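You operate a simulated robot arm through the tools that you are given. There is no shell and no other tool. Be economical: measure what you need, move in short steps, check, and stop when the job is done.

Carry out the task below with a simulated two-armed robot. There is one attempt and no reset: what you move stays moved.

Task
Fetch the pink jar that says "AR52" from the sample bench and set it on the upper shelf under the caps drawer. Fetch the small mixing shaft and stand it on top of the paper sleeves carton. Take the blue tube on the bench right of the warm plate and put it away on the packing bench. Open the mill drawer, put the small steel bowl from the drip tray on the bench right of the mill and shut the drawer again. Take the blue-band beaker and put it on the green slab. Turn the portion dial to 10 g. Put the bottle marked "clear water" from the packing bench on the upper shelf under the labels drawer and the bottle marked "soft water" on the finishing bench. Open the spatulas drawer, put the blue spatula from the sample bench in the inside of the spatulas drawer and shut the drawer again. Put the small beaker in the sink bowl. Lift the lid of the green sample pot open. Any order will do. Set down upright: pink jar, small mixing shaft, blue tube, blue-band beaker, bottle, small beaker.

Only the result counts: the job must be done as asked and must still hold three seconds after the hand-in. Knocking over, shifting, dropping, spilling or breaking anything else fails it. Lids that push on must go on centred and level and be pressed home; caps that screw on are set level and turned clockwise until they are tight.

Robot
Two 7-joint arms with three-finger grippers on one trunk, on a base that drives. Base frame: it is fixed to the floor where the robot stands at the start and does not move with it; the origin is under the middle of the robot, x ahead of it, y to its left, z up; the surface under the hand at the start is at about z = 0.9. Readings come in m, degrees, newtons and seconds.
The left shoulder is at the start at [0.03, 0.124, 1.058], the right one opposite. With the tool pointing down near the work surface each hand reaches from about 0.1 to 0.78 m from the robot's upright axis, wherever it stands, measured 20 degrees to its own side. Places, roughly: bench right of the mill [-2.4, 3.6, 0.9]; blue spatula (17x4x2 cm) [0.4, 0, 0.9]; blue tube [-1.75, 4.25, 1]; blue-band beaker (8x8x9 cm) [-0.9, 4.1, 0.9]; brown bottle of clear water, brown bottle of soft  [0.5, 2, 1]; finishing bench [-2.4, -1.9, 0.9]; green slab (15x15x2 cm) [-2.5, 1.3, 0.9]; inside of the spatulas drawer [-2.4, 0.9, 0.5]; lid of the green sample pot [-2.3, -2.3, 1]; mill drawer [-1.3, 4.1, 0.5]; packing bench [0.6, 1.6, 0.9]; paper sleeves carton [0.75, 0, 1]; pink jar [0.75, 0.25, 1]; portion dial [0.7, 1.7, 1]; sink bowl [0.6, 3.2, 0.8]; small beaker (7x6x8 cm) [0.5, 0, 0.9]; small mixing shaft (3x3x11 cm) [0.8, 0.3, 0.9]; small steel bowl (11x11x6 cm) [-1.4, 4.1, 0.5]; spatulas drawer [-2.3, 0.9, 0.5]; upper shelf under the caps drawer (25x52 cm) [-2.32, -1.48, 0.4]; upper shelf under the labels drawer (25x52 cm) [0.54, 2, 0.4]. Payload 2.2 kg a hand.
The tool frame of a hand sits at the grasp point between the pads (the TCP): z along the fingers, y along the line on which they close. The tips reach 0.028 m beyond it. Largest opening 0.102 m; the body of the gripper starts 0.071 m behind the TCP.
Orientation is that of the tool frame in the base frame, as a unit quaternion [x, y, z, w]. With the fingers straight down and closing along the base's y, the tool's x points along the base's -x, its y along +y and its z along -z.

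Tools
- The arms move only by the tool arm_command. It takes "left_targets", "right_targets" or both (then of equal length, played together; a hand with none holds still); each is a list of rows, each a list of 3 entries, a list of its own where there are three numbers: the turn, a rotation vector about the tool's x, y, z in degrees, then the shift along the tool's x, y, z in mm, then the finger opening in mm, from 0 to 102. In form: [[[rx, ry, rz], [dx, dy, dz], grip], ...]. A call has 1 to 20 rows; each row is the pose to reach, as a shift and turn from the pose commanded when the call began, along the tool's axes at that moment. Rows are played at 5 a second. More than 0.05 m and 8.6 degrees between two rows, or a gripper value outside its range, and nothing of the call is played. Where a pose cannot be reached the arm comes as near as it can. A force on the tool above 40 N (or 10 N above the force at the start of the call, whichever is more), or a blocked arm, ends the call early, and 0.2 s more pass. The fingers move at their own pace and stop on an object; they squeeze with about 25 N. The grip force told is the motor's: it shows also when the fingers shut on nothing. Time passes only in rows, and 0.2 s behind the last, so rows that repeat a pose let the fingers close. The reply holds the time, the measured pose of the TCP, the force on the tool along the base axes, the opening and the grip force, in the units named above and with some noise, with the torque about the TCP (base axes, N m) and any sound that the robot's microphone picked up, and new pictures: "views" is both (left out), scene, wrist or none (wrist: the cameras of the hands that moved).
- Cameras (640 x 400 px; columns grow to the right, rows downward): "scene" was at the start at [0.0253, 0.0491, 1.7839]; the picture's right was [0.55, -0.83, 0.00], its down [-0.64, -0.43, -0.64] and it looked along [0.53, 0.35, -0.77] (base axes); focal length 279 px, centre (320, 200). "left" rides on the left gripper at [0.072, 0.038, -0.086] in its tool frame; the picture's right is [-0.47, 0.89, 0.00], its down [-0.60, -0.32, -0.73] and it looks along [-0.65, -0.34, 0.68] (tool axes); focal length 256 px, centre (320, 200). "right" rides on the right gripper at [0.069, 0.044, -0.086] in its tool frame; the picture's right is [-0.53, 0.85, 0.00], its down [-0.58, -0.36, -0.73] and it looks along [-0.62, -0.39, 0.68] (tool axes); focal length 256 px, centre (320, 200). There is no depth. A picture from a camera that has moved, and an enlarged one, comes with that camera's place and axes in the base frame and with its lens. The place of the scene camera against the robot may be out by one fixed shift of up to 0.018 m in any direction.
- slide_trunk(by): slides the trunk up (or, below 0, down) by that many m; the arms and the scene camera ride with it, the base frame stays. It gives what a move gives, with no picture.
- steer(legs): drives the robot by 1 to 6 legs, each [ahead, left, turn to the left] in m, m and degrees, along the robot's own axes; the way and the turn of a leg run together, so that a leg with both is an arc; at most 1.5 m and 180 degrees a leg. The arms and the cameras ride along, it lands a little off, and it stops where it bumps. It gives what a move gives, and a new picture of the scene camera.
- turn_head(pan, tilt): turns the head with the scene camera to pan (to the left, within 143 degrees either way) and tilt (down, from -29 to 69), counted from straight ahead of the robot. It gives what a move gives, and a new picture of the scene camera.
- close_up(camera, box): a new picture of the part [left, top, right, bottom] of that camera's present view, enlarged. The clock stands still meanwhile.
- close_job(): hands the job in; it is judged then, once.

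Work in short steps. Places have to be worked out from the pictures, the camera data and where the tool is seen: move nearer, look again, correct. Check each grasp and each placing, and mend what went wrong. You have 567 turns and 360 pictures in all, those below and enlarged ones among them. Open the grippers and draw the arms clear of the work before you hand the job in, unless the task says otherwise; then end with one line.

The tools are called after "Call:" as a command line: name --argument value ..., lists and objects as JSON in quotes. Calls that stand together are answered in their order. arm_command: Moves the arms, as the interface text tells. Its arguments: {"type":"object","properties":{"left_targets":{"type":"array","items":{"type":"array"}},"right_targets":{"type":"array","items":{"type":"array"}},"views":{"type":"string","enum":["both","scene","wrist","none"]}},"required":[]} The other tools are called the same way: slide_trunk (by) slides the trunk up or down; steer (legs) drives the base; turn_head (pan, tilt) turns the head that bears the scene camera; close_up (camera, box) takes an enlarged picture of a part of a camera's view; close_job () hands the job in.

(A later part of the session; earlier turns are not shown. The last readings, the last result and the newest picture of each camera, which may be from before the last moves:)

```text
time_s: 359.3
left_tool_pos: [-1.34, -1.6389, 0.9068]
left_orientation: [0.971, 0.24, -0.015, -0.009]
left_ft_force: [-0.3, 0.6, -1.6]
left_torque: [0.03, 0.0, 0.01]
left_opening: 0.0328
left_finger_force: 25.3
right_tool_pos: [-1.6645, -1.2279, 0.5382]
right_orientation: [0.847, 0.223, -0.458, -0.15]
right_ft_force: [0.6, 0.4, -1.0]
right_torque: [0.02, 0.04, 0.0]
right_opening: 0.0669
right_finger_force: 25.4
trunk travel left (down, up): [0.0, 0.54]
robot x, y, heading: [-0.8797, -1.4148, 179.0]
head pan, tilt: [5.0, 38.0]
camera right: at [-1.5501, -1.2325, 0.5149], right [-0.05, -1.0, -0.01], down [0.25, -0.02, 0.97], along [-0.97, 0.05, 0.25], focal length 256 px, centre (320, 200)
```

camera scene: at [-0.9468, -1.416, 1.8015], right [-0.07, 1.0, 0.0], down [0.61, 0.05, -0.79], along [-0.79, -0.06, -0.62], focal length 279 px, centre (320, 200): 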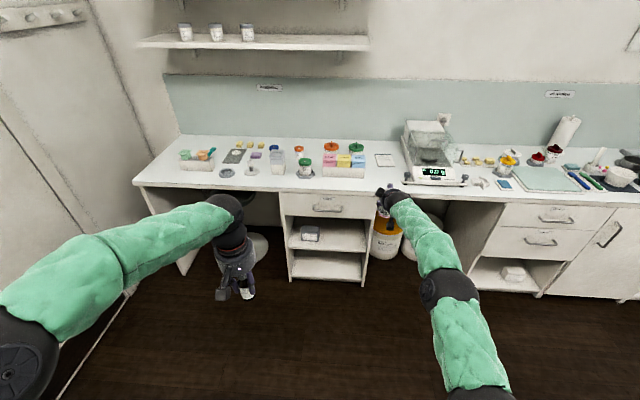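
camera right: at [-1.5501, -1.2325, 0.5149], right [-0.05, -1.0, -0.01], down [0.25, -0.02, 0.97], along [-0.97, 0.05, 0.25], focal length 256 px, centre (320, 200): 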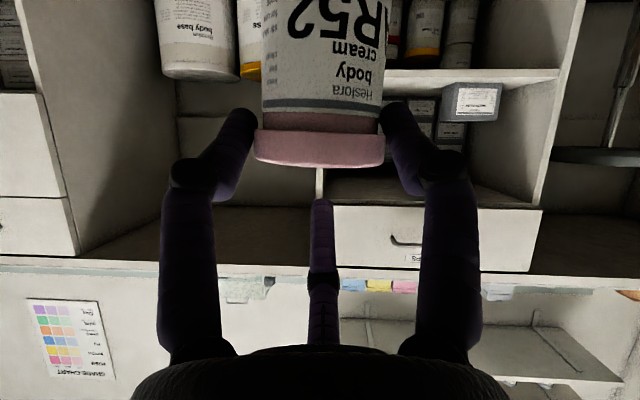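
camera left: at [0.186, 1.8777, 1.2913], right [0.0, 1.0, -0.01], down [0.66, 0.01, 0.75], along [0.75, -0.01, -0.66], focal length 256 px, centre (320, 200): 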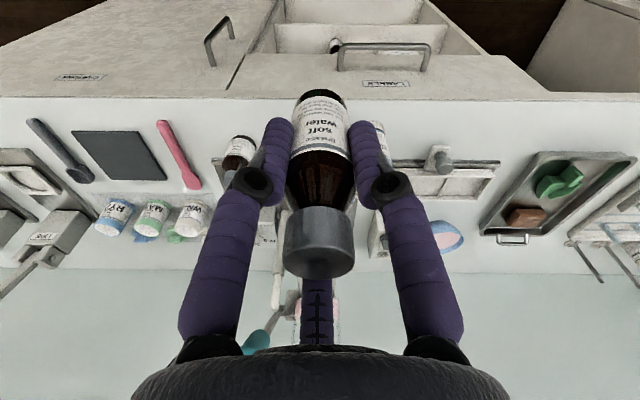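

Jar base is at z≈0.454. Move left 0.1 m and ahead 0.42 m, then check.

Call:
steer --legs '[[0, 0.1, 1], [0.42, 0, 0]]'

Call:
close_up --camera "right" --box '[0, 0, 640, 400]'

```text
time_s: 362.6
left_tool_pos: [-1.7582, -1.7528, 0.9076]
left_orientation: [0.968, 0.252, -0.014, -0.009]
left_ft_force: [0.9, 0.0, -1.1]
left_torque: [-0.01, -0.04, 0.0]
left_opening: 0.0329
left_finger_force: 25.1
right_tool_pos: [-2.093, -1.3489, 0.5392]
right_orientation: [0.844, 0.234, -0.46, -0.144]
right_ft_force: [-0.2, -0.2, -1.7]
right_torque: [-0.01, 0.0, 0.0]
right_opening: 0.0669
right_finger_force: 25.2
trunk travel left (down, up): [0.0, 0.54]
robot x, y, heading: [-1.3067, -1.5166, -179.4]
head pan, tilt: [5.0, 38.0]
camera scene: at [-1.3707, -1.5204, 1.5014], right [-0.1, 0.99, 0.0], down [0.61, 0.06, -0.79], along [-0.78, -0.08, -0.62], focal length 279 px, centre (320, 200)
```

scene: 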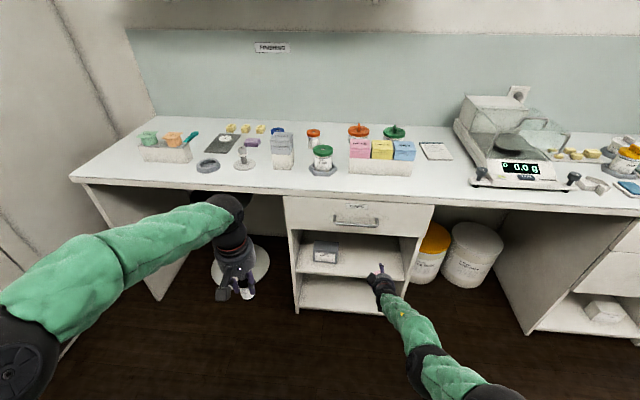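

```text
1.00 times, centred on (320, 200) of right (not enlarged: the box is as wide or as high as the picture)
camera zoom: at [-1.9779, -1.3521, 0.515], right [-0.03, -1.0, -0.01], down [0.25, -0.02, 0.97], along [-0.97, 0.02, 0.25], focal length 256 px, centre (320, 200)
```

zoom: 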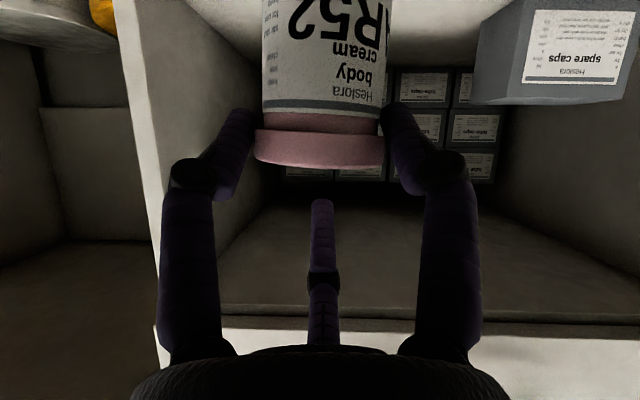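

Clear on both sides. Drive in 0.135 m.

Call:
steer --legs '[[0.135, 0, -0.3]]'

Call:
arm_command --right_targets '[[[0, 0, 0], [7.2, 4.6, 5.1], 45], [[0, 0, 0], [14.5, 9.2, 10.3], 45], [[0, 0, 0], [21.7, 13.8, 15.4], 45], [[0, 0, 0], [28.9, 18.4, 20.6], 45], [[0, 0, 0], [28.9, 18.4, 20.6], 45]]' --views "scene"

```text
time_s: 364.0
left_tool_pos: [-1.9003, -1.7509, 0.9077]
left_orientation: [0.968, 0.25, -0.013, -0.01]
left_ft_force: [-0.4, -0.5, -0.7]
left_torque: [0.02, -0.01, 0.04]
left_opening: 0.0327
left_finger_force: 25.1
right_tool_pos: [-2.2302, -1.345, 0.5385]
right_orientation: [0.846, 0.231, -0.458, -0.146]
right_ft_force: [-0.2, -0.3, -1.4]
right_torque: [0.01, -0.02, -0.01]
right_opening: 0.0669
right_finger_force: 24.7
trunk travel left (down, up): [0.0, 0.54]
robot x, y, heading: [-1.444, -1.5174, -180.1]
head pan, tilt: [5.0, 38.0]
camera scene: at [-1.5104, -1.5211, 1.5014], right [-0.09, 1.0, 0.0], down [0.61, 0.06, -0.79], along [-0.78, -0.07, -0.62], focal length 279 px, centre (320, 200)
```

scene: 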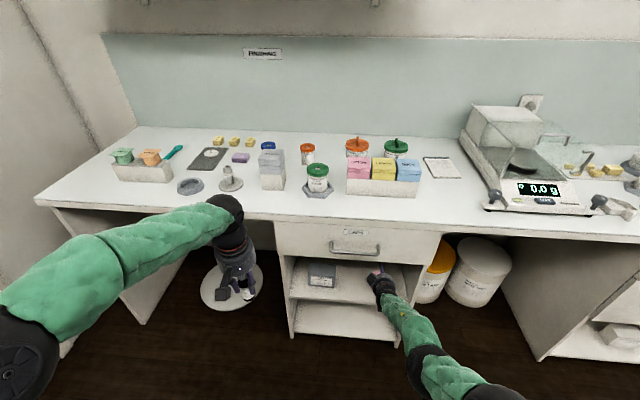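

```text
time_s: 365.2
left_tool_pos: [-1.8993, -1.7519, 0.9079]
left_orientation: [0.968, 0.25, -0.014, -0.009]
left_ft_force: [0.6, 1.2, -1.3]
left_torque: [0.02, -0.03, 0.03]
left_opening: 0.0327
left_finger_force: 24.8
right_tool_pos: [-2.229, -1.3441, 0.4994]
right_orientation: [0.846, 0.232, -0.458, -0.146]
right_ft_force: [0.3, -0.4, -1.4]
right_torque: [-0.01, -0.02, 0.0]
right_opening: 0.067
right_finger_force: 24.5
trunk travel left (down, up): [0.0, 0.54]
robot x, y, heading: [-1.4456, -1.5205, -179.7]
head pan, tilt: [5.0, 38.0]
camera scene: at [-1.5098, -1.5211, 1.5015], right [-0.09, 1.0, 0.0], down [0.61, 0.06, -0.79], along [-0.78, -0.07, -0.62], focal length 279 px, centre (320, 200)
```

scene: 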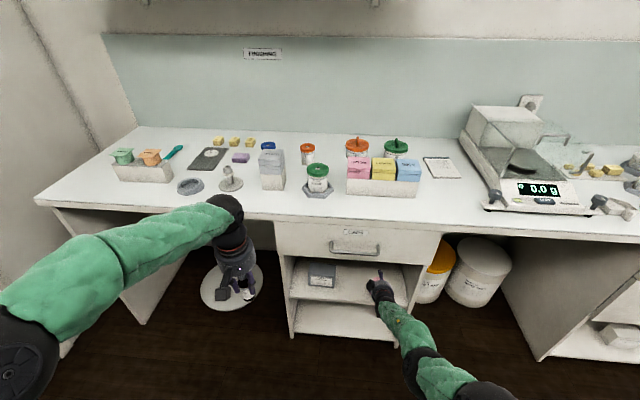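

Base ≈ 0.415 now. Continue lowering in small steps.

Call:
arm_command --right_targets '[[[0, 0, 0], [5.8, 3.7, 4.1], 45], [[0, 0, 0], [10, 6.5, 7.2], 45], [[0, 0, 0], [14.5, 9.2, 10.3], 45], [[0, 0, 0], [18, 11.5, 12.8], 45], [[0, 0, 0], [18, 11.5, 12.8], 45]]' --views "none"

```text
time_s: 366.4
left_tool_pos: [-1.9004, -1.7512, 0.9081]
left_orientation: [0.968, 0.25, -0.014, -0.008]
left_ft_force: [0.4, -0.9, -0.6]
left_torque: [0.02, -0.03, -0.01]
left_opening: 0.0326
left_finger_force: 24.6
right_tool_pos: [-2.229, -1.3445, 0.4747]
right_orientation: [0.845, 0.23, -0.459, -0.147]
right_ft_force: [-1.4, 0.2, 0.0]
right_torque: [0.04, 0.01, 0.01]
right_opening: 0.0665
right_finger_force: 25.5
trunk travel left (down, up): [0.0, 0.54]
robot x, y, heading: [-1.441, -1.5209, -179.8]
head pan, tilt: [5.0, 38.0]
```

Call:
arm_command --right_targets '[[[0, 0, 0], [2.9, 1.8, 2.1], 45], [[0, 0, 0], [5.8, 3.7, 4.1], 45], [[0, 0, 0], [5.8, 3.7, 4.1], 45]]' --views "wrist"

```text
time_s: 367.2
left_tool_pos: [-1.8978, -1.7512, 0.9087]
left_orientation: [0.968, 0.249, -0.015, -0.01]
left_ft_force: [0.9, 0.2, -0.9]
left_torque: [-0.03, 0.01, 0.02]
left_opening: 0.0326
left_finger_force: 25.3
right_tool_pos: [-2.2279, -1.3463, 0.4675]
right_orientation: [0.845, 0.23, -0.459, -0.148]
right_ft_force: [0.8, -2.9, 12.9]
right_torque: [-0.62, 0.2, 0.06]
right_opening: 0.0615
right_finger_force: 24.3
trunk travel left (down, up): [0.0, 0.54]
robot x, y, heading: [-1.4448, -1.5181, -179.4]
head pan, tilt: [5.0, 38.0]
camera right: at [-2.1133, -1.3485, 0.4441], right [-0.04, -1.0, -0.01], down [0.25, -0.02, 0.97], along [-0.97, 0.03, 0.25], focal length 256 px, centre (320, 200)
```

right: 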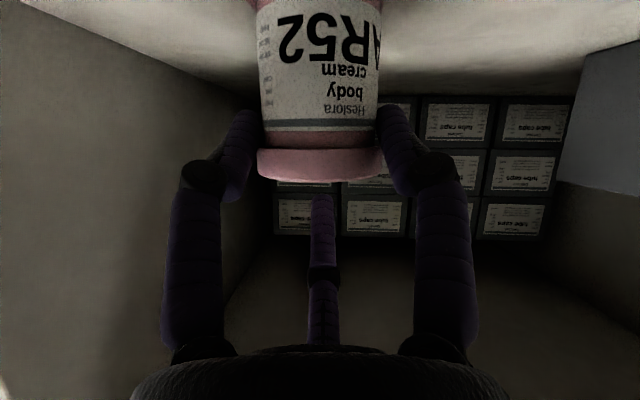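

Contact. Ease 2 mm, open slowly, then check before retreating.

Call:
arm_command --right_targets '[[[0, 0, 0], [-1.5, -1, -1], 45], [[0, 0, 0], [-1.5, -1, -1], 60], [[0, 0, 0], [-1.5, -1, -1], 68], [[0, 0, 0], [-1.5, -1, -1], 80], [[0, 0, 0], [-1.5, -1, -1], 84]]' --views "wrist"

```text
time_s: 368.4
left_tool_pos: [-1.8996, -1.7521, 0.9081]
left_orientation: [0.968, 0.25, -0.014, -0.009]
left_ft_force: [0.7, 0.9, -2.3]
left_torque: [0.03, 0.01, 0.0]
left_opening: 0.0327
left_finger_force: 25.3
right_tool_pos: [-2.2277, -1.3454, 0.4691]
right_orientation: [0.846, 0.23, -0.458, -0.147]
right_ft_force: [0.2, 1.2, 0.3]
right_torque: [0.03, 0.02, 0.01]
right_opening: 0.0839
right_finger_force: 0.0
trunk travel left (down, up): [0.0, 0.54]
robot x, y, heading: [-1.4459, -1.5238, -179.6]
head pan, tilt: [5.0, 38.0]
camera right: at [-2.1127, -1.3477, 0.4443], right [-0.04, -1.0, -0.01], down [0.25, -0.02, 0.97], along [-0.97, 0.03, 0.25], focal length 256 px, centre (320, 200)
```

right: 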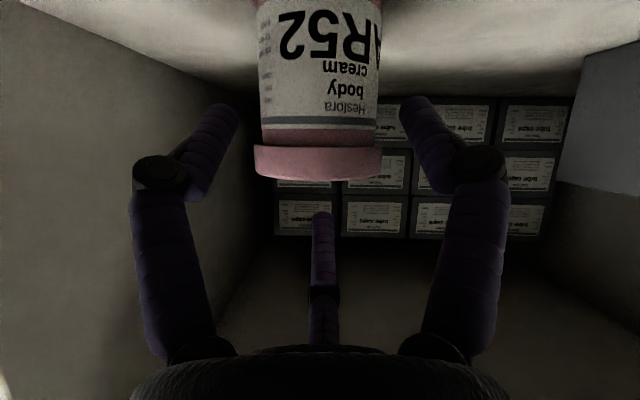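

Upright. Retreat the hand and back out; raise the trunk.

Call:
arm_command --right_targets '[[[0, 0, 0], [0, 0, -30], 84], [[0, 0, 0], [0, 0, -65], 84], [[0, 0, 0], [0, 0, -100], 84]]' --views "none"

Call:
steer --legs '[[-0.4, 0, 0]]'

Call:
close_up --camera "scene" --box '[220, 160, 440, 300]'

Call:
slide_trunk --by 0.3

```text
time_s: 369.2
left_tool_pos: [-1.9, -1.7504, 0.9084]
left_orientation: [0.968, 0.249, -0.015, -0.009]
left_ft_force: [-0.2, 1.1, -1.3]
left_torque: [0.02, -0.03, -0.01]
left_opening: 0.0325
left_finger_force: 24.5
right_tool_pos: [-2.1446, -1.3528, 0.5213]
right_orientation: [0.847, 0.229, -0.457, -0.148]
right_ft_force: [0.4, -0.3, -0.2]
right_torque: [-0.01, -0.02, -0.03]
right_opening: 0.0841
right_finger_force: 0.1
trunk travel left (down, up): [0.0, 0.54]
robot x, y, heading: [-1.445, -1.5186, -179.7]
head pan, tilt: [5.0, 38.0]
```

```text
time_s: 371.7
left_tool_pos: [-1.5002, -1.7496, 0.9091]
left_orientation: [0.968, 0.249, -0.015, -0.008]
left_ft_force: [0.1, -0.6, -0.8]
left_torque: [-0.08, -0.02, -0.01]
left_opening: 0.0327
left_finger_force: 25.2
right_tool_pos: [-1.7444, -1.3497, 0.5205]
right_orientation: [0.847, 0.23, -0.456, -0.148]
right_ft_force: [0.1, -0.5, 1.0]
right_torque: [0.03, -0.02, -0.04]
right_opening: 0.0841
right_finger_force: 0.0
trunk travel left (down, up): [0.0, 0.54]
robot x, y, heading: [-1.0445, -1.517, -179.6]
head pan, tilt: [5.0, 38.0]
camera scene: at [-1.1096, -1.5193, 1.5015], right [-0.09, 1.0, 0.0], down [0.61, 0.06, -0.79], along [-0.78, -0.07, -0.62], focal length 279 px, centre (320, 200)
```

scene: 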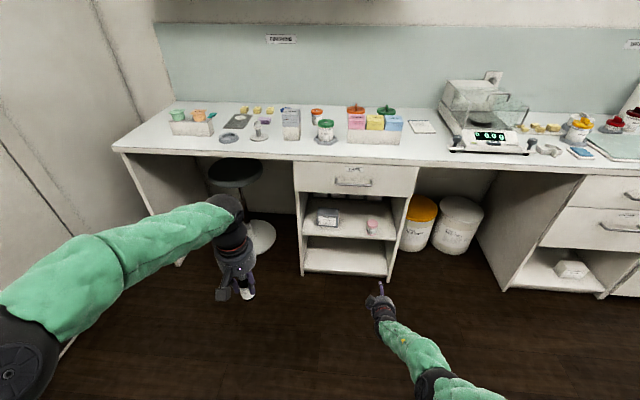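

```text
2.86 times, centred on (330, 230) of scene
camera zoom: at [-1.1096, -1.5193, 1.5015], right [-0.09, 1.0, 0.0], down [0.61, 0.06, -0.79], along [-0.78, -0.07, -0.62], focal length 796 px, centre (291, 114)
```

zoom: 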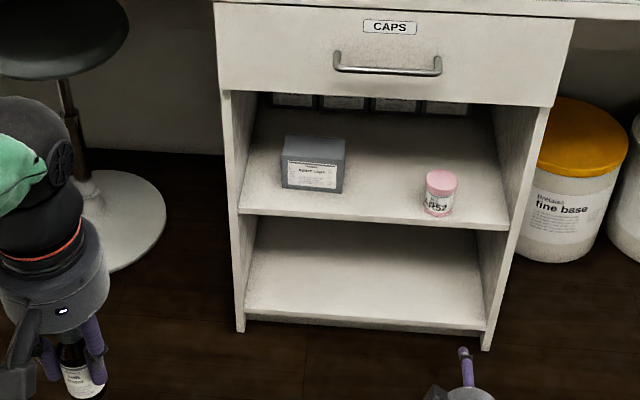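

```text
time_s: 374.7
left_tool_pos: [-1.5004, -1.7498, 1.208]
left_orientation: [0.969, 0.248, -0.014, -0.009]
left_ft_force: [0.2, -0.2, -1.4]
left_torque: [-0.03, 0.0, 0.01]
left_opening: 0.0328
left_finger_force: 25.0
right_tool_pos: [-1.7439, -1.3494, 0.82]
right_orientation: [0.847, 0.23, -0.456, -0.148]
right_ft_force: [0.6, 0.4, 0.3]
right_torque: [0.04, -0.01, 0.02]
right_opening: 0.0841
right_finger_force: 0.1
trunk travel left (down, up): [-0.3, 0.24]
robot x, y, heading: [-1.045, -1.5201, -180.0]
head pan, tilt: [5.0, 38.0]
```

AR52 stands on the upper caps shelf. Bring the right hand upright, up and back, then drive to place the bottle on the finishing bench.

Call:
arm_command --right_targets '[[[-3.5, 5.6, 0], [-16, -10, -44], 84], [[-7, 11.2, 0], [-32, -20, -88], 84], [[-10.4, 16.7, 0], [-48, -31, -131], 84], [[-13.9, 22.3, 0], [-64, -41, -175], 84], [[-17.4, 27.9, 0], [-80, -51, -219], 84], [[-20.9, 33.5, 0], [-96, -61, -263], 84], [[-24.4, 39, 0], [-112, -72, -306], 84], [[-27.8, 44.6, 0], [-128, -82, -350], 84], [[-31.3, 50.2, 0], [-144, -92, -394], 84]]' --views "none"

Call:
steer --legs '[[0.56, 0, 0]]'

Call:
turn_head --pan 25 --tilt 48

```text
time_s: 376.7
left_tool_pos: [-1.4986, -1.7495, 1.209]
left_orientation: [0.968, 0.249, -0.015, -0.009]
left_ft_force: [0.9, -0.2, -1.6]
left_torque: [0.02, 0.02, 0.03]
left_opening: 0.0324
left_finger_force: 25.4
right_tool_pos: [-1.505, -1.3653, 1.1745]
right_orientation: [0.966, 0.257, 0.018, -0.003]
right_ft_force: [0.0, -0.9, 0.5]
right_torque: [-0.02, 0.01, 0.0]
right_opening: 0.0843
right_finger_force: 0.0
trunk travel left (down, up): [-0.3, 0.24]
robot x, y, heading: [-1.0452, -1.5153, -179.7]
head pan, tilt: [5.0, 38.0]
```

```text
time_s: 379.8
left_tool_pos: [-2.0508, -1.7428, 1.2075]
left_orientation: [0.97, 0.244, -0.014, -0.008]
left_ft_force: [-0.2, 0.1, -0.3]
left_torque: [0.04, 0.0, 0.02]
left_opening: 0.0327
left_finger_force: 25.0
right_tool_pos: [-2.0524, -1.3615, 1.1735]
right_orientation: [0.968, 0.25, 0.018, -0.003]
right_ft_force: [0.6, -0.3, 0.0]
right_torque: [-0.02, -0.02, 0.04]
right_opening: 0.0843
right_finger_force: 0.1
trunk travel left (down, up): [-0.3, 0.24]
robot x, y, heading: [-1.5899, -1.5166, 179.8]
head pan, tilt: [5.0, 38.0]
camera scene: at [-1.6581, -1.5181, 1.8014], right [-0.08, 1.0, 0.0], down [0.61, 0.05, -0.79], along [-0.79, -0.06, -0.62], focal length 279 px, centre (320, 200)
```

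scene: 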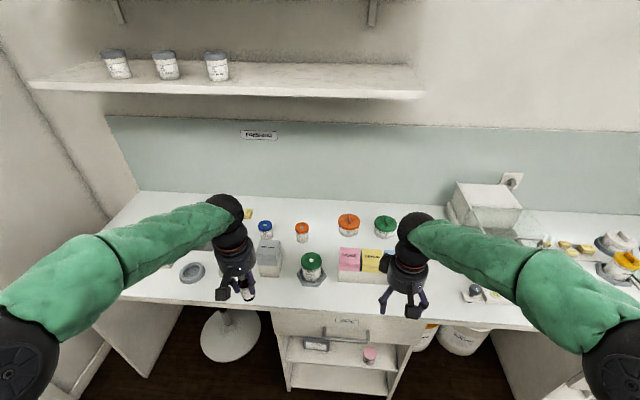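

```text
time_s: 380.6
left_tool_pos: [-2.0492, -1.7438, 1.2073]
left_orientation: [0.97, 0.243, -0.015, -0.009]
left_ft_force: [0.8, -0.1, -0.1]
left_torque: [-0.02, -0.03, -0.05]
left_opening: 0.0328
left_finger_force: 25.1
right_tool_pos: [-2.0512, -1.3594, 1.1737]
right_orientation: [0.968, 0.251, 0.018, -0.004]
right_ft_force: [0.2, -0.5, -0.2]
right_torque: [-0.03, -0.04, 0.0]
right_opening: 0.0842
right_finger_force: 0.2
trunk travel left (down, up): [-0.3, 0.24]
robot x, y, heading: [-1.594, -1.52, 179.6]
head pan, tilt: [25.0, 48.0]
camera scene: at [-1.6428, -1.5439, 1.7871], right [-0.42, 0.91, 0.0], down [0.68, 0.31, -0.67], along [-0.61, -0.28, -0.74], focal length 279 px, centre (320, 200)
```

scene: 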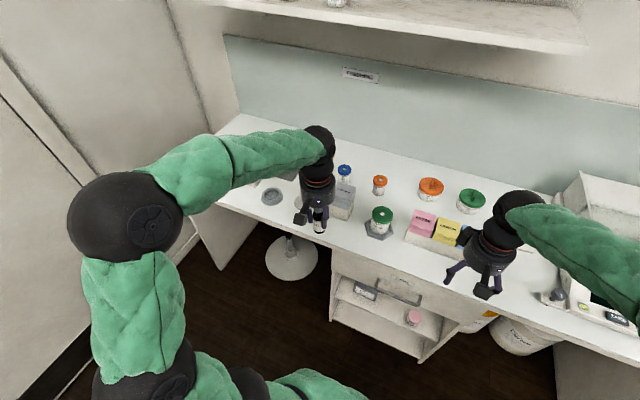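

Carry the bottle over the free front strip at (-2.24, -1.85) and stop just above.

Call:
arm_command --left_targets '[[[0, 0, 0], [-31, 0, 20], 20], [[0, 0, 0], [-62, 1, 40], 20], [[0, 0, 0], [-93, 1, 65], 20], [[0, 0, 0], [-125, 2, 95], 20], [[0, 0, 0], [-156, 2, 125], 20], [[0, 0, 0], [-187, 3, 155], 20], [[0, 0, 0], [-218, 3, 185], 20], [[0, 0, 0], [-218, 3, 210], 20], [[0, 0, 0], [-218, 3, 210], 20]]'

```text
time_s: 382.6
left_tool_pos: [-2.2471, -1.8465, 1.0029]
left_orientation: [0.97, 0.243, -0.015, -0.008]
left_ft_force: [-0.8, -0.7, -1.7]
left_torque: [-0.02, 0.0, -0.03]
left_opening: 0.0328
left_finger_force: 25.2
right_tool_pos: [-2.0522, -1.3602, 1.1731]
right_orientation: [0.968, 0.252, 0.018, -0.004]
right_ft_force: [0.5, 0.6, 0.2]
right_torque: [0.0, 0.0, -0.02]
right_opening: 0.0841
right_finger_force: 0.1
trunk travel left (down, up): [-0.3, 0.24]
robot x, y, heading: [-1.5921, -1.5191, 179.4]
head pan, tilt: [25.0, 48.0]
camera scene: at [-1.6432, -1.5441, 1.787], right [-0.42, 0.91, 0.0], down [0.68, 0.31, -0.67], along [-0.61, -0.28, -0.74], focal length 279 px, centre (320, 200)
camera left: at [-2.1623, -1.8464, 1.0858], right [0.01, -1.0, -0.01], down [-0.66, -0.01, 0.75], along [-0.75, 0.0, -0.66], focal length 256 px, centre (320, 200)
```

scene: 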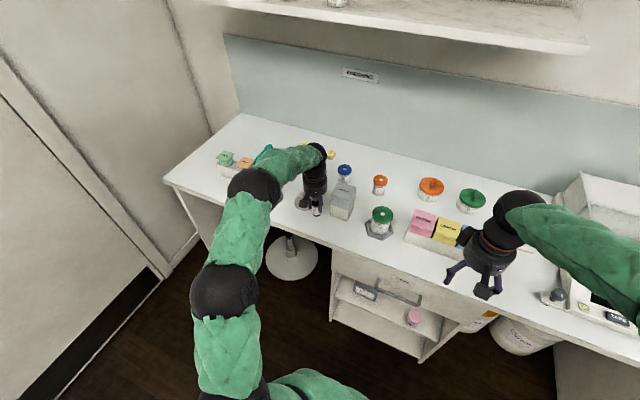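
left: 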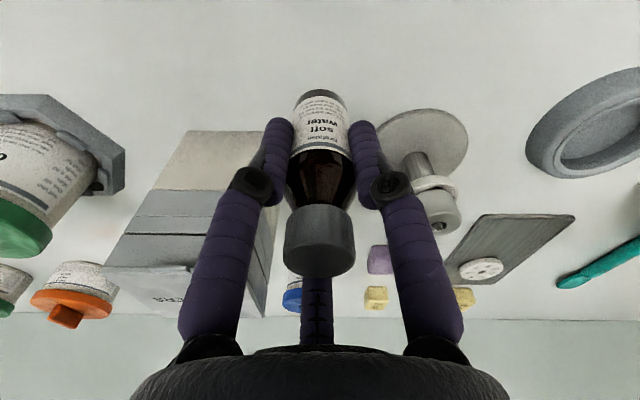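

Free. Lower to contact.

Call:
arm_command --left_targets '[[[0, 0, 0], [0, 0, 20], 20], [[0, 0, 0], [0, 0, 32], 20], [[0, 0, 0], [0, 0, 38], 20], [[0, 0, 0], [0, 0, 42], 20], [[0, 0, 0], [0, 0, 42], 20]]' --views "none"

```text
time_s: 383.8
left_tool_pos: [-2.2487, -1.847, 0.9648]
left_orientation: [0.969, 0.245, -0.018, -0.009]
left_ft_force: [-0.9, 0.0, 16.1]
left_torque: [0.0, -0.22, 0.0]
left_opening: 0.0326
left_finger_force: 24.6
right_tool_pos: [-2.0504, -1.3589, 1.1747]
right_orientation: [0.968, 0.251, 0.017, -0.003]
right_ft_force: [0.0, -0.5, 0.8]
right_torque: [-0.02, 0.0, -0.04]
right_opening: 0.0839
right_finger_force: 0.1
trunk travel left (down, up): [-0.3, 0.24]
robot x, y, heading: [-1.5927, -1.5132, 179.4]
head pan, tilt: [25.0, 48.0]
```

Call:
arm_command --left_targets '[[[0, 0, 0], [0, 0, -3], 20], [[0, 0, 0], [0, 0, -3], 45], [[0, 0, 0], [0, 0, -3], 58], [[0, 0, 0], [0, 0, -25], 58], [[0, 0, 0], [0, 0, -65], 58], [[0, 0, 0], [0, 0, -110], 58], [[0, 0, 0], [0, 0, -150], 58]]' --views "wrist"

Call:
close_up --camera "scene" --box '[190, 130, 370, 230]'

```text
time_s: 385.4
left_tool_pos: [-2.2415, -1.849, 1.1133]
left_orientation: [0.97, 0.243, -0.014, -0.009]
left_ft_force: [0.2, 0.4, 1.4]
left_torque: [0.01, -0.02, 0.03]
left_opening: 0.0581
left_finger_force: 0.1
right_tool_pos: [-2.0513, -1.3604, 1.1735]
right_orientation: [0.968, 0.251, 0.018, -0.003]
right_ft_force: [0.3, -0.3, -0.3]
right_torque: [-0.01, 0.01, 0.02]
right_opening: 0.0841
right_finger_force: 0.1
trunk travel left (down, up): [-0.3, 0.24]
robot x, y, heading: [-1.5957, -1.5184, 179.8]
head pan, tilt: [25.0, 48.0]
camera left: at [-2.1566, -1.847, 1.1956], right [0.01, -1.0, -0.01], down [-0.66, -0.01, 0.75], along [-0.75, 0.0, -0.66], focal length 256 px, centre (320, 200)
```

left: 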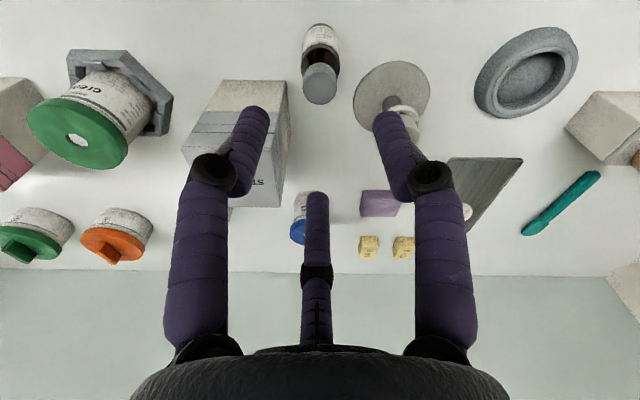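

```text
3.56 times, centred on (280, 180) of scene
camera zoom: at [-1.6421, -1.5436, 1.7871], right [-0.42, 0.91, 0.0], down [0.68, 0.31, -0.67], along [-0.61, -0.28, -0.74], focal length 991 px, centre (462, 271)
```

zoom: 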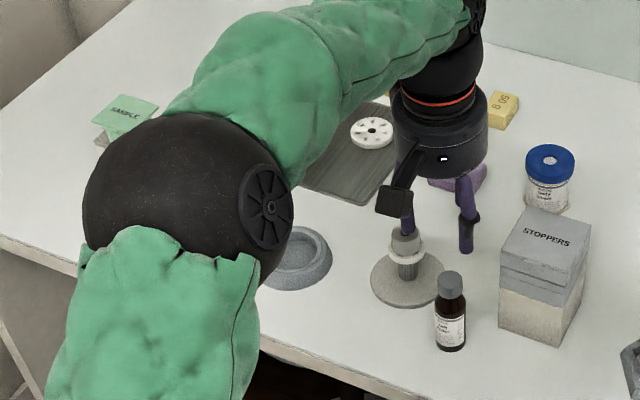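

Bottle stands on the finishing bench. Retract the left hand and move the robot left to look at the sample pots.

Call:
arm_command --left_targets '[[[0, 0, 0], [0, 0, -40], 58], [[0, 0, 0], [34, 18, -60], 58], [[0, 0, 0], [67, 36, -80], 58], [[0, 0, 0], [101, 54, -90], 58], [[0, 0, 0], [134, 72, -90], 58], [[0, 0, 0], [168, 90, -90], 58]]' --views "none"

Call:
steer --legs '[[-0.15, 0.55, 0]]'

Call:
turn_head --pan 12 --tilt 42

```text
time_s: 386.8
left_tool_pos: [-2.0478, -1.8499, 1.196]
left_orientation: [0.97, 0.242, -0.015, -0.008]
left_ft_force: [0.1, 0.1, -0.3]
left_torque: [-0.02, 0.03, 0.0]
left_opening: 0.0579
left_finger_force: 0.0
right_tool_pos: [-2.0502, -1.3597, 1.1731]
right_orientation: [0.968, 0.251, 0.017, -0.004]
right_ft_force: [0.1, 0.1, 0.2]
right_torque: [0.03, 0.01, 0.0]
right_opening: 0.084
right_finger_force: 0.1
trunk travel left (down, up): [-0.3, 0.24]
robot x, y, heading: [-1.5881, -1.5185, 179.7]
head pan, tilt: [25.0, 48.0]
```

```text
time_s: 390.1
left_tool_pos: [-1.9071, -2.405, 1.1945]
left_orientation: [0.97, 0.242, -0.015, -0.009]
left_ft_force: [0.1, -0.4, 0.0]
left_torque: [0.0, 0.0, -0.02]
left_opening: 0.0576
left_finger_force: 0.0
right_tool_pos: [-1.907, -1.9142, 1.1744]
right_orientation: [0.968, 0.249, 0.017, -0.003]
right_ft_force: [-0.3, -0.6, 0.3]
right_torque: [-0.01, -0.03, -0.01]
right_opening: 0.0838
right_finger_force: 0.0
trunk travel left (down, up): [-0.3, 0.24]
robot x, y, heading: [-1.4484, -2.0737, 179.4]
head pan, tilt: [25.0, 48.0]
camera scene: at [-1.4989, -2.1, 1.787], right [-0.41, 0.91, 0.0], down [0.68, 0.31, -0.67], along [-0.61, -0.28, -0.74], focal length 279 px, centre (320, 200)
```

scene: 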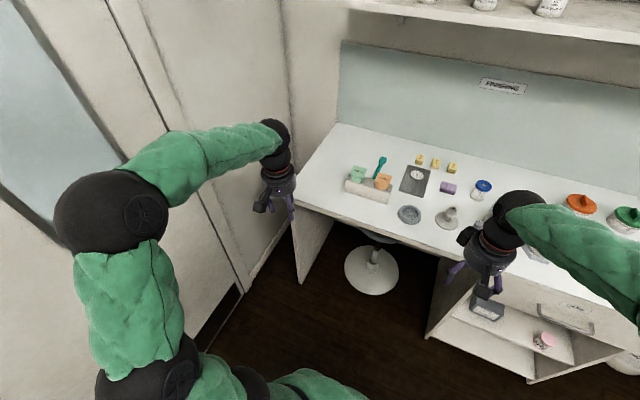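

```text
time_s: 390.9
left_tool_pos: [-1.9077, -2.4037, 1.1948]
left_orientation: [0.97, 0.241, -0.015, -0.009]
left_ft_force: [0.4, 0.1, -0.1]
left_torque: [0.01, -0.02, 0.04]
left_opening: 0.0581
left_finger_force: 0.1
right_tool_pos: [-1.9066, -1.9122, 1.1736]
right_orientation: [0.968, 0.249, 0.018, -0.003]
right_ft_force: [-0.3, 1.1, -0.7]
right_torque: [0.01, 0.02, 0.02]
right_opening: 0.0839
right_finger_force: 0.2
trunk travel left (down, up): [-0.3, 0.24]
robot x, y, heading: [-1.4484, -2.0731, 179.6]
head pan, tilt: [12.0, 42.0]
camera scene: at [-1.5093, -2.083, 1.7955], right [-0.2, 0.98, 0.0], down [0.66, 0.13, -0.74], along [-0.73, -0.15, -0.67], focal length 279 px, centre (320, 200)
```

scene: 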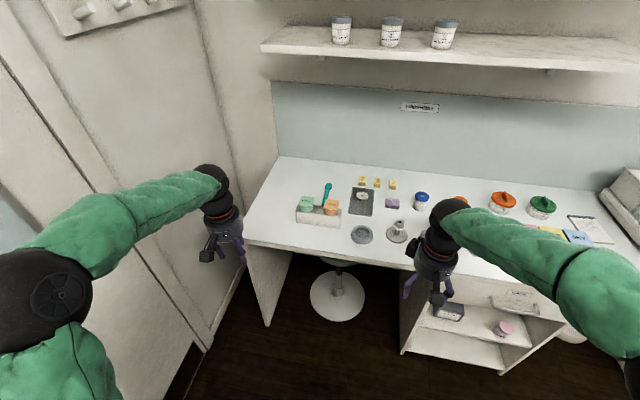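

Call:
close_up --camera "scene" --box '[280, 170, 380, 240]'

Call:
close_up --camera "left" --box '[0, 0, 640, 400]'

```text
5.71 times, centred on (330, 205) of scene
camera zoom: at [-1.5093, -2.083, 1.7955], right [-0.2, 0.98, 0.0], down [0.66, 0.13, -0.74], along [-0.73, -0.15, -0.67], focal length 1593 px, centre (263, 171)
```

zoom: 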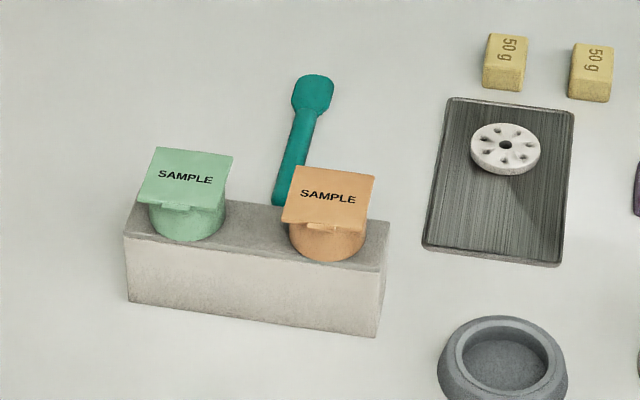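

```text
1.00 times, centred on (320, 200) of left (not enlarged: the box is as wide or as high as the picture)
camera zoom: at [-1.8224, -2.4034, 1.2781], right [0.0, -1.0, -0.01], down [-0.66, -0.01, 0.75], along [-0.75, 0.0, -0.66], focal length 256 px, centre (320, 200)
```

zoom: 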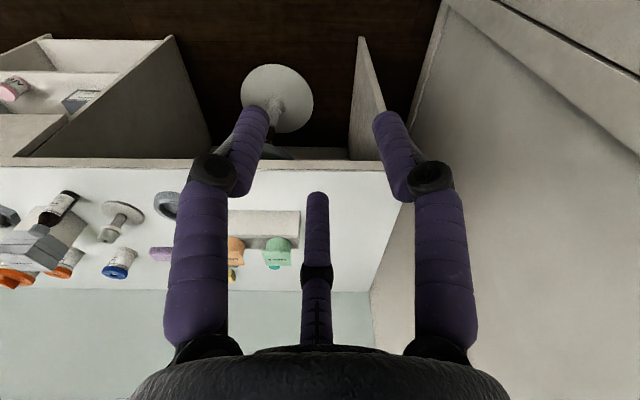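

Green pot lid: front edge x≈-2.322, hinge side x≈-2.383, y centre ≈-2.30, z≈1.0. Plan: tilt the left hand ~42°, pinch the lid by its side edges near the front and swing it up about the back hinge. First drive a bit closer and tilt.

Call:
steer --legs '[[0.16, -0.07, 0.4]]'

Call:
arm_command --left_targets '[[[3.9, -7.5, 0], [0, 0, -10], 80], [[7.9, -15, 0], [0, 0, -20], 80], [[11.8, -22.4, 0], [0, 0, -20], 80], [[15.8, -29.9, 0], [0, 0, -20], 80], [[19.7, -37.4, 0], [0, 0, -20], 80], [[19.7, -37.4, 0], [0, 0, -20], 80]]' --views "wrist"

```text
time_s: 392.4
left_tool_pos: [-2.0694, -2.3366, 1.1948]
left_orientation: [0.969, 0.246, -0.014, -0.009]
left_ft_force: [-0.8, -0.7, -0.8]
left_torque: [-0.02, -0.02, -0.01]
left_opening: 0.058
left_finger_force: 0.1
right_tool_pos: [-2.0723, -1.8467, 1.1728]
right_orientation: [0.967, 0.253, 0.017, -0.003]
right_ft_force: [-0.3, 0.1, 0.4]
right_torque: [-0.05, -0.02, -0.02]
right_opening: 0.0842
right_finger_force: 0.1
trunk travel left (down, up): [-0.3, 0.24]
robot x, y, heading: [-1.6124, -2.0014, 179.9]
head pan, tilt: [12.0, 42.0]
camera scene: at [-1.6743, -2.0125, 1.7955], right [-0.21, 0.98, 0.0], down [0.66, 0.14, -0.74], along [-0.73, -0.15, -0.67], focal length 279 px, centre (320, 200)
```

scene: 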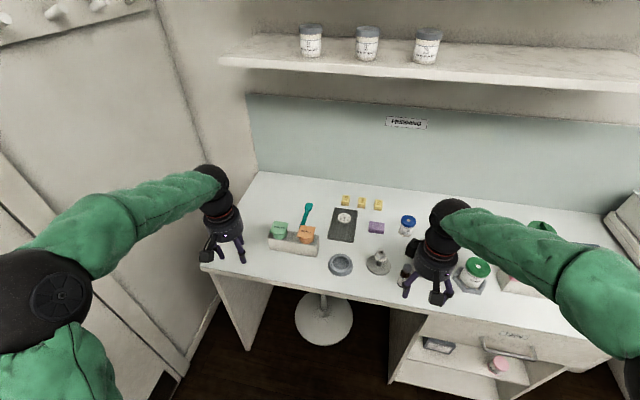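

```text
time_s: 393.8
left_tool_pos: [-2.0689, -2.3381, 1.2152]
left_orientation: [0.898, 0.228, -0.364, -0.094]
left_ft_force: [0.2, -0.2, 1.0]
left_torque: [0.02, 0.0, 0.0]
left_opening: 0.08
left_finger_force: 0.0
right_tool_pos: [-2.072, -1.8463, 1.1739]
right_orientation: [0.967, 0.254, 0.018, -0.004]
right_ft_force: [-0.8, -0.2, -0.7]
right_torque: [-0.01, -0.01, 0.02]
right_opening: 0.0841
right_finger_force: 0.0
trunk travel left (down, up): [-0.3, 0.24]
robot x, y, heading: [-1.6124, -2.0017, 180.0]
head pan, tilt: [12.0, 42.0]
camera left: at [-1.949, -2.3357, 1.2194], right [0.01, -1.0, -0.01], down [0.02, -0.01, 1.0], along [-1.0, -0.01, 0.02], focal length 256 px, centre (320, 200)
```

left: 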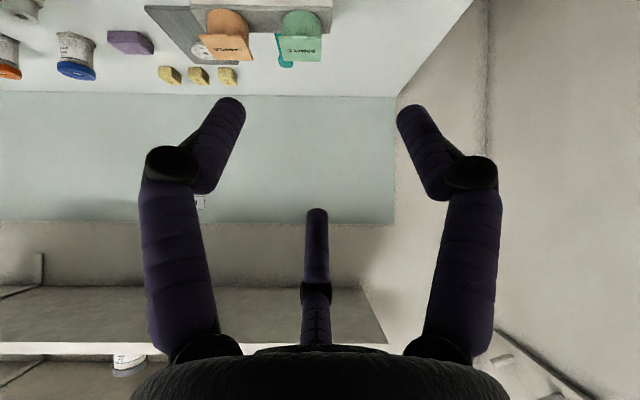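

Lid from x≈-2.318 to -2.383, y≈-2.310, z≈0.995. Move to a pre-pinch 8 cm before it.

Call:
arm_command --left_targets '[[[0, 0, 0], [-6, -10, 45], 84], [[0, 0, 0], [-13, -20, 90], 84], [[0, 0, 0], [-19, -29, 134], 84], [[0, 0, 0], [-26, -39, 179], 84], [[0, 0, 0], [-32, -49, 222], 84], [[0, 0, 0], [-32, -49, 222], 84]]'

```text
time_s: 395.2
left_tool_pos: [-2.2599, -2.3068, 1.0935]
left_orientation: [0.897, 0.23, -0.365, -0.093]
left_ft_force: [0.2, -0.2, 0.1]
left_torque: [0.01, 0.01, 0.01]
left_opening: 0.0839
left_finger_force: 0.1
right_tool_pos: [-2.0704, -1.8473, 1.1743]
right_orientation: [0.967, 0.253, 0.018, -0.004]
right_ft_force: [0.3, -0.2, 0.7]
right_torque: [0.02, -0.01, 0.0]
right_opening: 0.0841
right_finger_force: 0.1
trunk travel left (down, up): [-0.3, 0.24]
robot x, y, heading: [-1.6103, -2.0015, 179.9]
head pan, tilt: [12.0, 42.0]
camera scene: at [-1.6711, -2.0132, 1.7956], right [-0.21, 0.98, 0.0], down [0.65, 0.14, -0.74], along [-0.73, -0.15, -0.67], focal length 279 px, centre (320, 200)
camera left: at [-2.1406, -2.305, 1.0987], right [0.01, -1.0, -0.01], down [0.02, -0.01, 1.0], along [-1.0, -0.01, 0.02], focal length 256 px, centre (320, 200)
```

scene: 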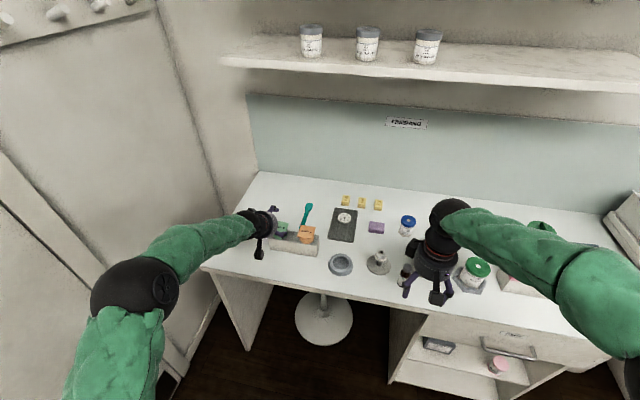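
left: 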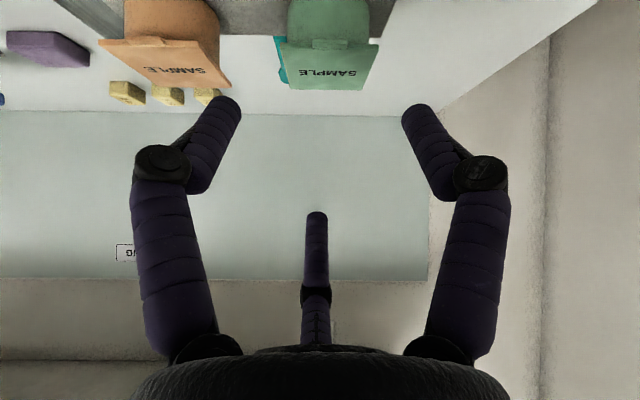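

Lid ≈7 cm wide, y≈-2.313. Open wider and slide in so the tips flank its front edge.

Call:
arm_command --left_targets '[[[0, 0, 0], [-3, 5, 30], 92], [[0, 0, 0], [-3, 5, 60], 92], [[0, 0, 0], [-3, 5, 80], 92], [[0, 0, 0], [-3, 5, 80], 92]]' --views "wrist"

Call:
close_up --camera "scene" --box '[220, 180, 340, 270]'

```text
time_s: 396.2
left_tool_pos: [-2.3171, -2.3146, 1.0362]
left_orientation: [0.898, 0.229, -0.365, -0.094]
left_ft_force: [0.0, 0.5, 0.0]
left_torque: [0.01, 0.02, 0.0]
left_opening: 0.0917
left_finger_force: 0.0
right_tool_pos: [-2.0712, -1.8472, 1.1741]
right_orientation: [0.967, 0.254, 0.018, -0.004]
right_ft_force: [-0.5, 0.0, 1.2]
right_torque: [-0.05, 0.02, 0.0]
right_opening: 0.0841
right_finger_force: 0.2
trunk travel left (down, up): [-0.3, 0.24]
robot x, y, heading: [-1.6156, -2.0043, 180.0]
head pan, tilt: [12.0, 42.0]
camera left: at [-2.197, -2.3127, 1.0404], right [0.01, -1.0, -0.01], down [0.02, -0.01, 1.0], along [-1.0, -0.01, 0.02], focal length 256 px, centre (320, 200)
```

left: 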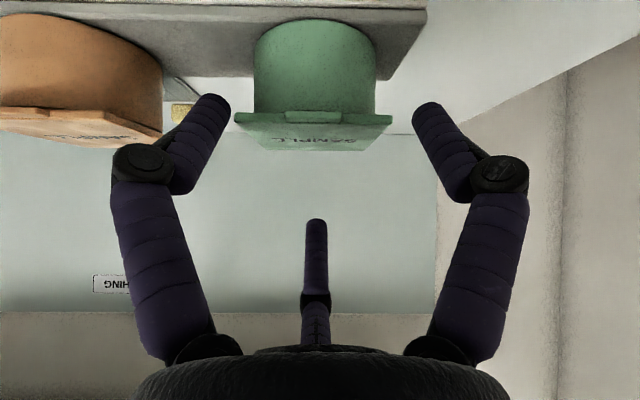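

```text
4.44 times, centred on (280, 225) of scene
camera zoom: at [-1.672, -2.0129, 1.7956], right [-0.21, 0.98, 0.0], down [0.65, 0.14, -0.74], along [-0.73, -0.15, -0.67], focal length 1239 px, centre (498, 89)
```

zoom: 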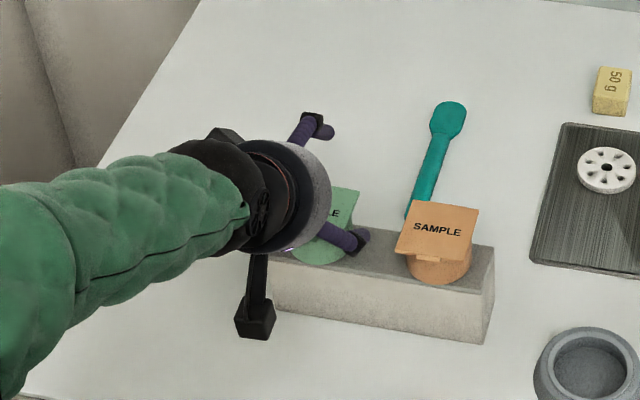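

Fingers flank the lid at its front. Centre 4 mm, 5 mm deeper, and close on the lid edges.

Call:
arm_command --left_targets '[[[0, 0, 0], [2, -4, 5], 92], [[0, 0, 0], [2, -4, 5], 80], [[0, 0, 0], [2, -4, 5], 64], [[0, 0, 0], [2, -4, 5], 60], [[0, 0, 0], [2, -4, 5], 60]]' --views "wrist"

```text
time_s: 397.4
left_tool_pos: [-2.3195, -2.3116, 1.0319]
left_orientation: [0.898, 0.23, -0.364, -0.092]
left_ft_force: [5.2, -5.8, 0.4]
left_torque: [-0.36, -0.09, 0.12]
left_opening: 0.0676
left_finger_force: 44.8
right_tool_pos: [-2.0702, -1.8478, 1.1746]
right_orientation: [0.967, 0.254, 0.018, -0.003]
right_ft_force: [-0.1, 0.3, 0.2]
right_torque: [-0.03, 0.02, -0.01]
right_opening: 0.0837
right_finger_force: 0.1
trunk travel left (down, up): [-0.3, 0.24]
robot x, y, heading: [-1.6105, -1.9995, 179.8]
head pan, tilt: [12.0, 42.0]
camera left: at [-2.1996, -2.3094, 1.0361], right [0.01, -1.0, -0.01], down [0.02, -0.01, 1.0], along [-1.0, -0.01, 0.02], focal length 256 px, centre (320, 200)
```

left: 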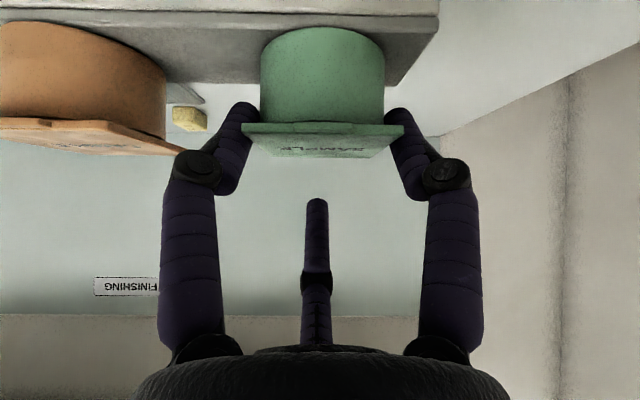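

Lid pinched (67.6 mm). Start swinging it up to 30°.

Call:
arm_command --left_targets '[[[0, 0, 0], [-7, -4, -7], 60], [[0, 0, 0], [-15, -8, -12], 60], [[0, 0, 0], [-24, -12, -16], 60], [[0, 0, 0], [-24, -12, -16], 60]]'

Call:
close_up --camera "scene" --box '[220, 180, 340, 270]'

```text
time_s: 398.4
left_tool_pos: [-2.3265, -2.3121, 1.0621]
left_orientation: [0.897, 0.229, -0.365, -0.094]
left_ft_force: [-0.2, 0.1, 0.6]
left_torque: [0.02, 0.05, 0.02]
left_opening: 0.0601
left_finger_force: 0.0
right_tool_pos: [-2.0725, -1.8475, 1.1744]
right_orientation: [0.967, 0.254, 0.018, -0.004]
right_ft_force: [0.4, 0.2, -0.3]
right_torque: [0.0, -0.02, -0.01]
right_opening: 0.084
right_finger_force: 0.1
trunk travel left (down, up): [-0.3, 0.24]
robot x, y, heading: [-1.613, -2.0036, 179.7]
head pan, tilt: [12.0, 42.0]
camera scene: at [-1.6736, -2.014, 1.7956], right [-0.21, 0.98, 0.0], down [0.66, 0.14, -0.74], along [-0.73, -0.15, -0.67], focal length 279 px, centre (320, 200)
camera left: at [-2.2079, -2.3097, 1.0674], right [0.01, -1.0, -0.01], down [0.02, -0.01, 1.0], along [-1.0, -0.01, 0.02], focal length 256 px, centre (320, 200)
```

scene: 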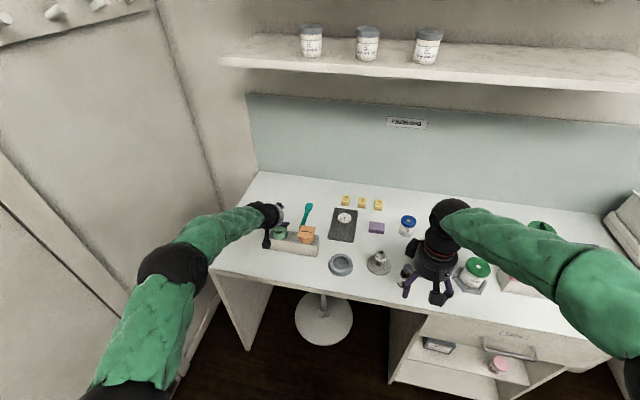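
left: 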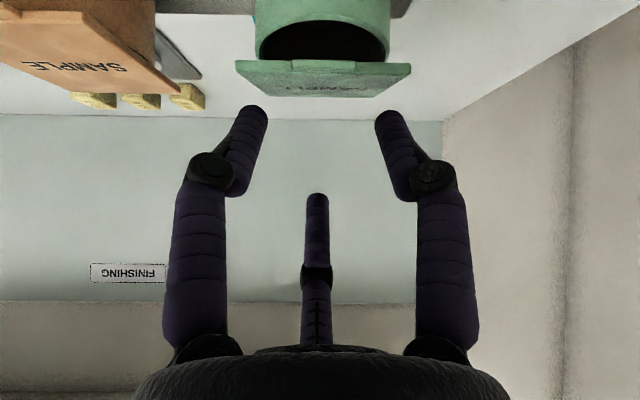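

```text
4.44 times, centred on (280, 225) of scene
camera zoom: at [-1.6736, -2.014, 1.7956], right [-0.21, 0.98, 0.0], down [0.66, 0.14, -0.74], along [-0.73, -0.15, -0.67], focal length 1239 px, centre (498, 89)
```

zoom: 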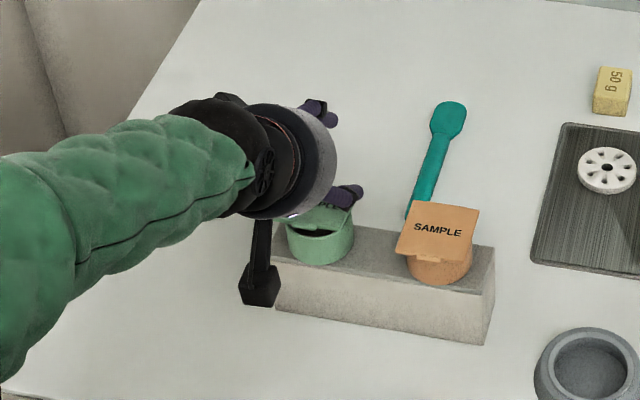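

The lid slipped out but stays ajar. Now I'll use the fingers as a fork: back out, lower, and slide the tips beneath its front corners.

Call:
arm_command --left_targets '[[[0, 0, 0], [-19, -10, -21], 50], [[0, 0, 0], [5, 3, -48], 46], [[0, 0, 0], [29, 15, -74], 46], [[0, 0, 0], [48, 26, -52], 46], [[0, 0, 0], [68, 36, -29], 46], [[0, 0, 0], [68, 36, -29], 46]]' --views "wrist"

Call:
close_up --camera "scene" --box '[220, 180, 340, 270]'

```text
time_s: 399.8
left_tool_pos: [-2.2522, -2.3115, 1.0275]
left_orientation: [0.898, 0.229, -0.364, -0.093]
left_ft_force: [-0.6, 0.2, 0.0]
left_torque: [-0.01, 0.04, 0.0]
left_opening: 0.0463
left_finger_force: 0.0
right_tool_pos: [-2.0715, -1.848, 1.1743]
right_orientation: [0.967, 0.254, 0.018, -0.004]
right_ft_force: [-0.4, 0.7, 1.0]
right_torque: [-0.02, 0.01, 0.0]
right_opening: 0.084
right_finger_force: 0.2
trunk travel left (down, up): [-0.3, 0.24]
robot x, y, heading: [-1.6108, -2.0036, 179.9]
head pan, tilt: [12.0, 42.0]
camera left: at [-2.132, -2.3093, 1.0328], right [0.01, -1.0, -0.01], down [0.02, -0.01, 1.0], along [-1.0, -0.01, 0.02], focal length 256 px, centre (320, 200)
```

left: 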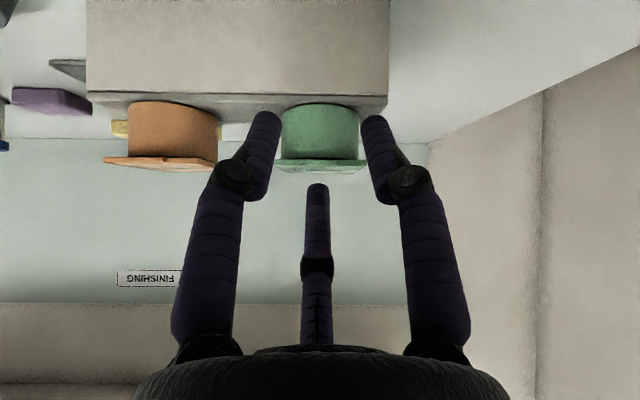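

```text
4.44 times, centred on (280, 225) of scene
camera zoom: at [-1.6728, -2.0131, 1.7956], right [-0.21, 0.98, 0.0], down [0.66, 0.14, -0.74], along [-0.73, -0.15, -0.67], focal length 1239 px, centre (498, 89)
```

zoom: 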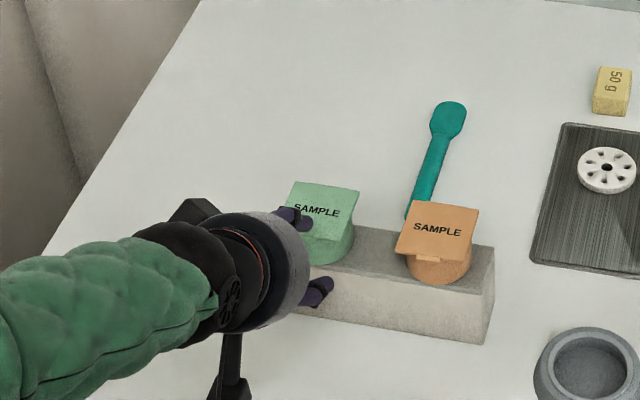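

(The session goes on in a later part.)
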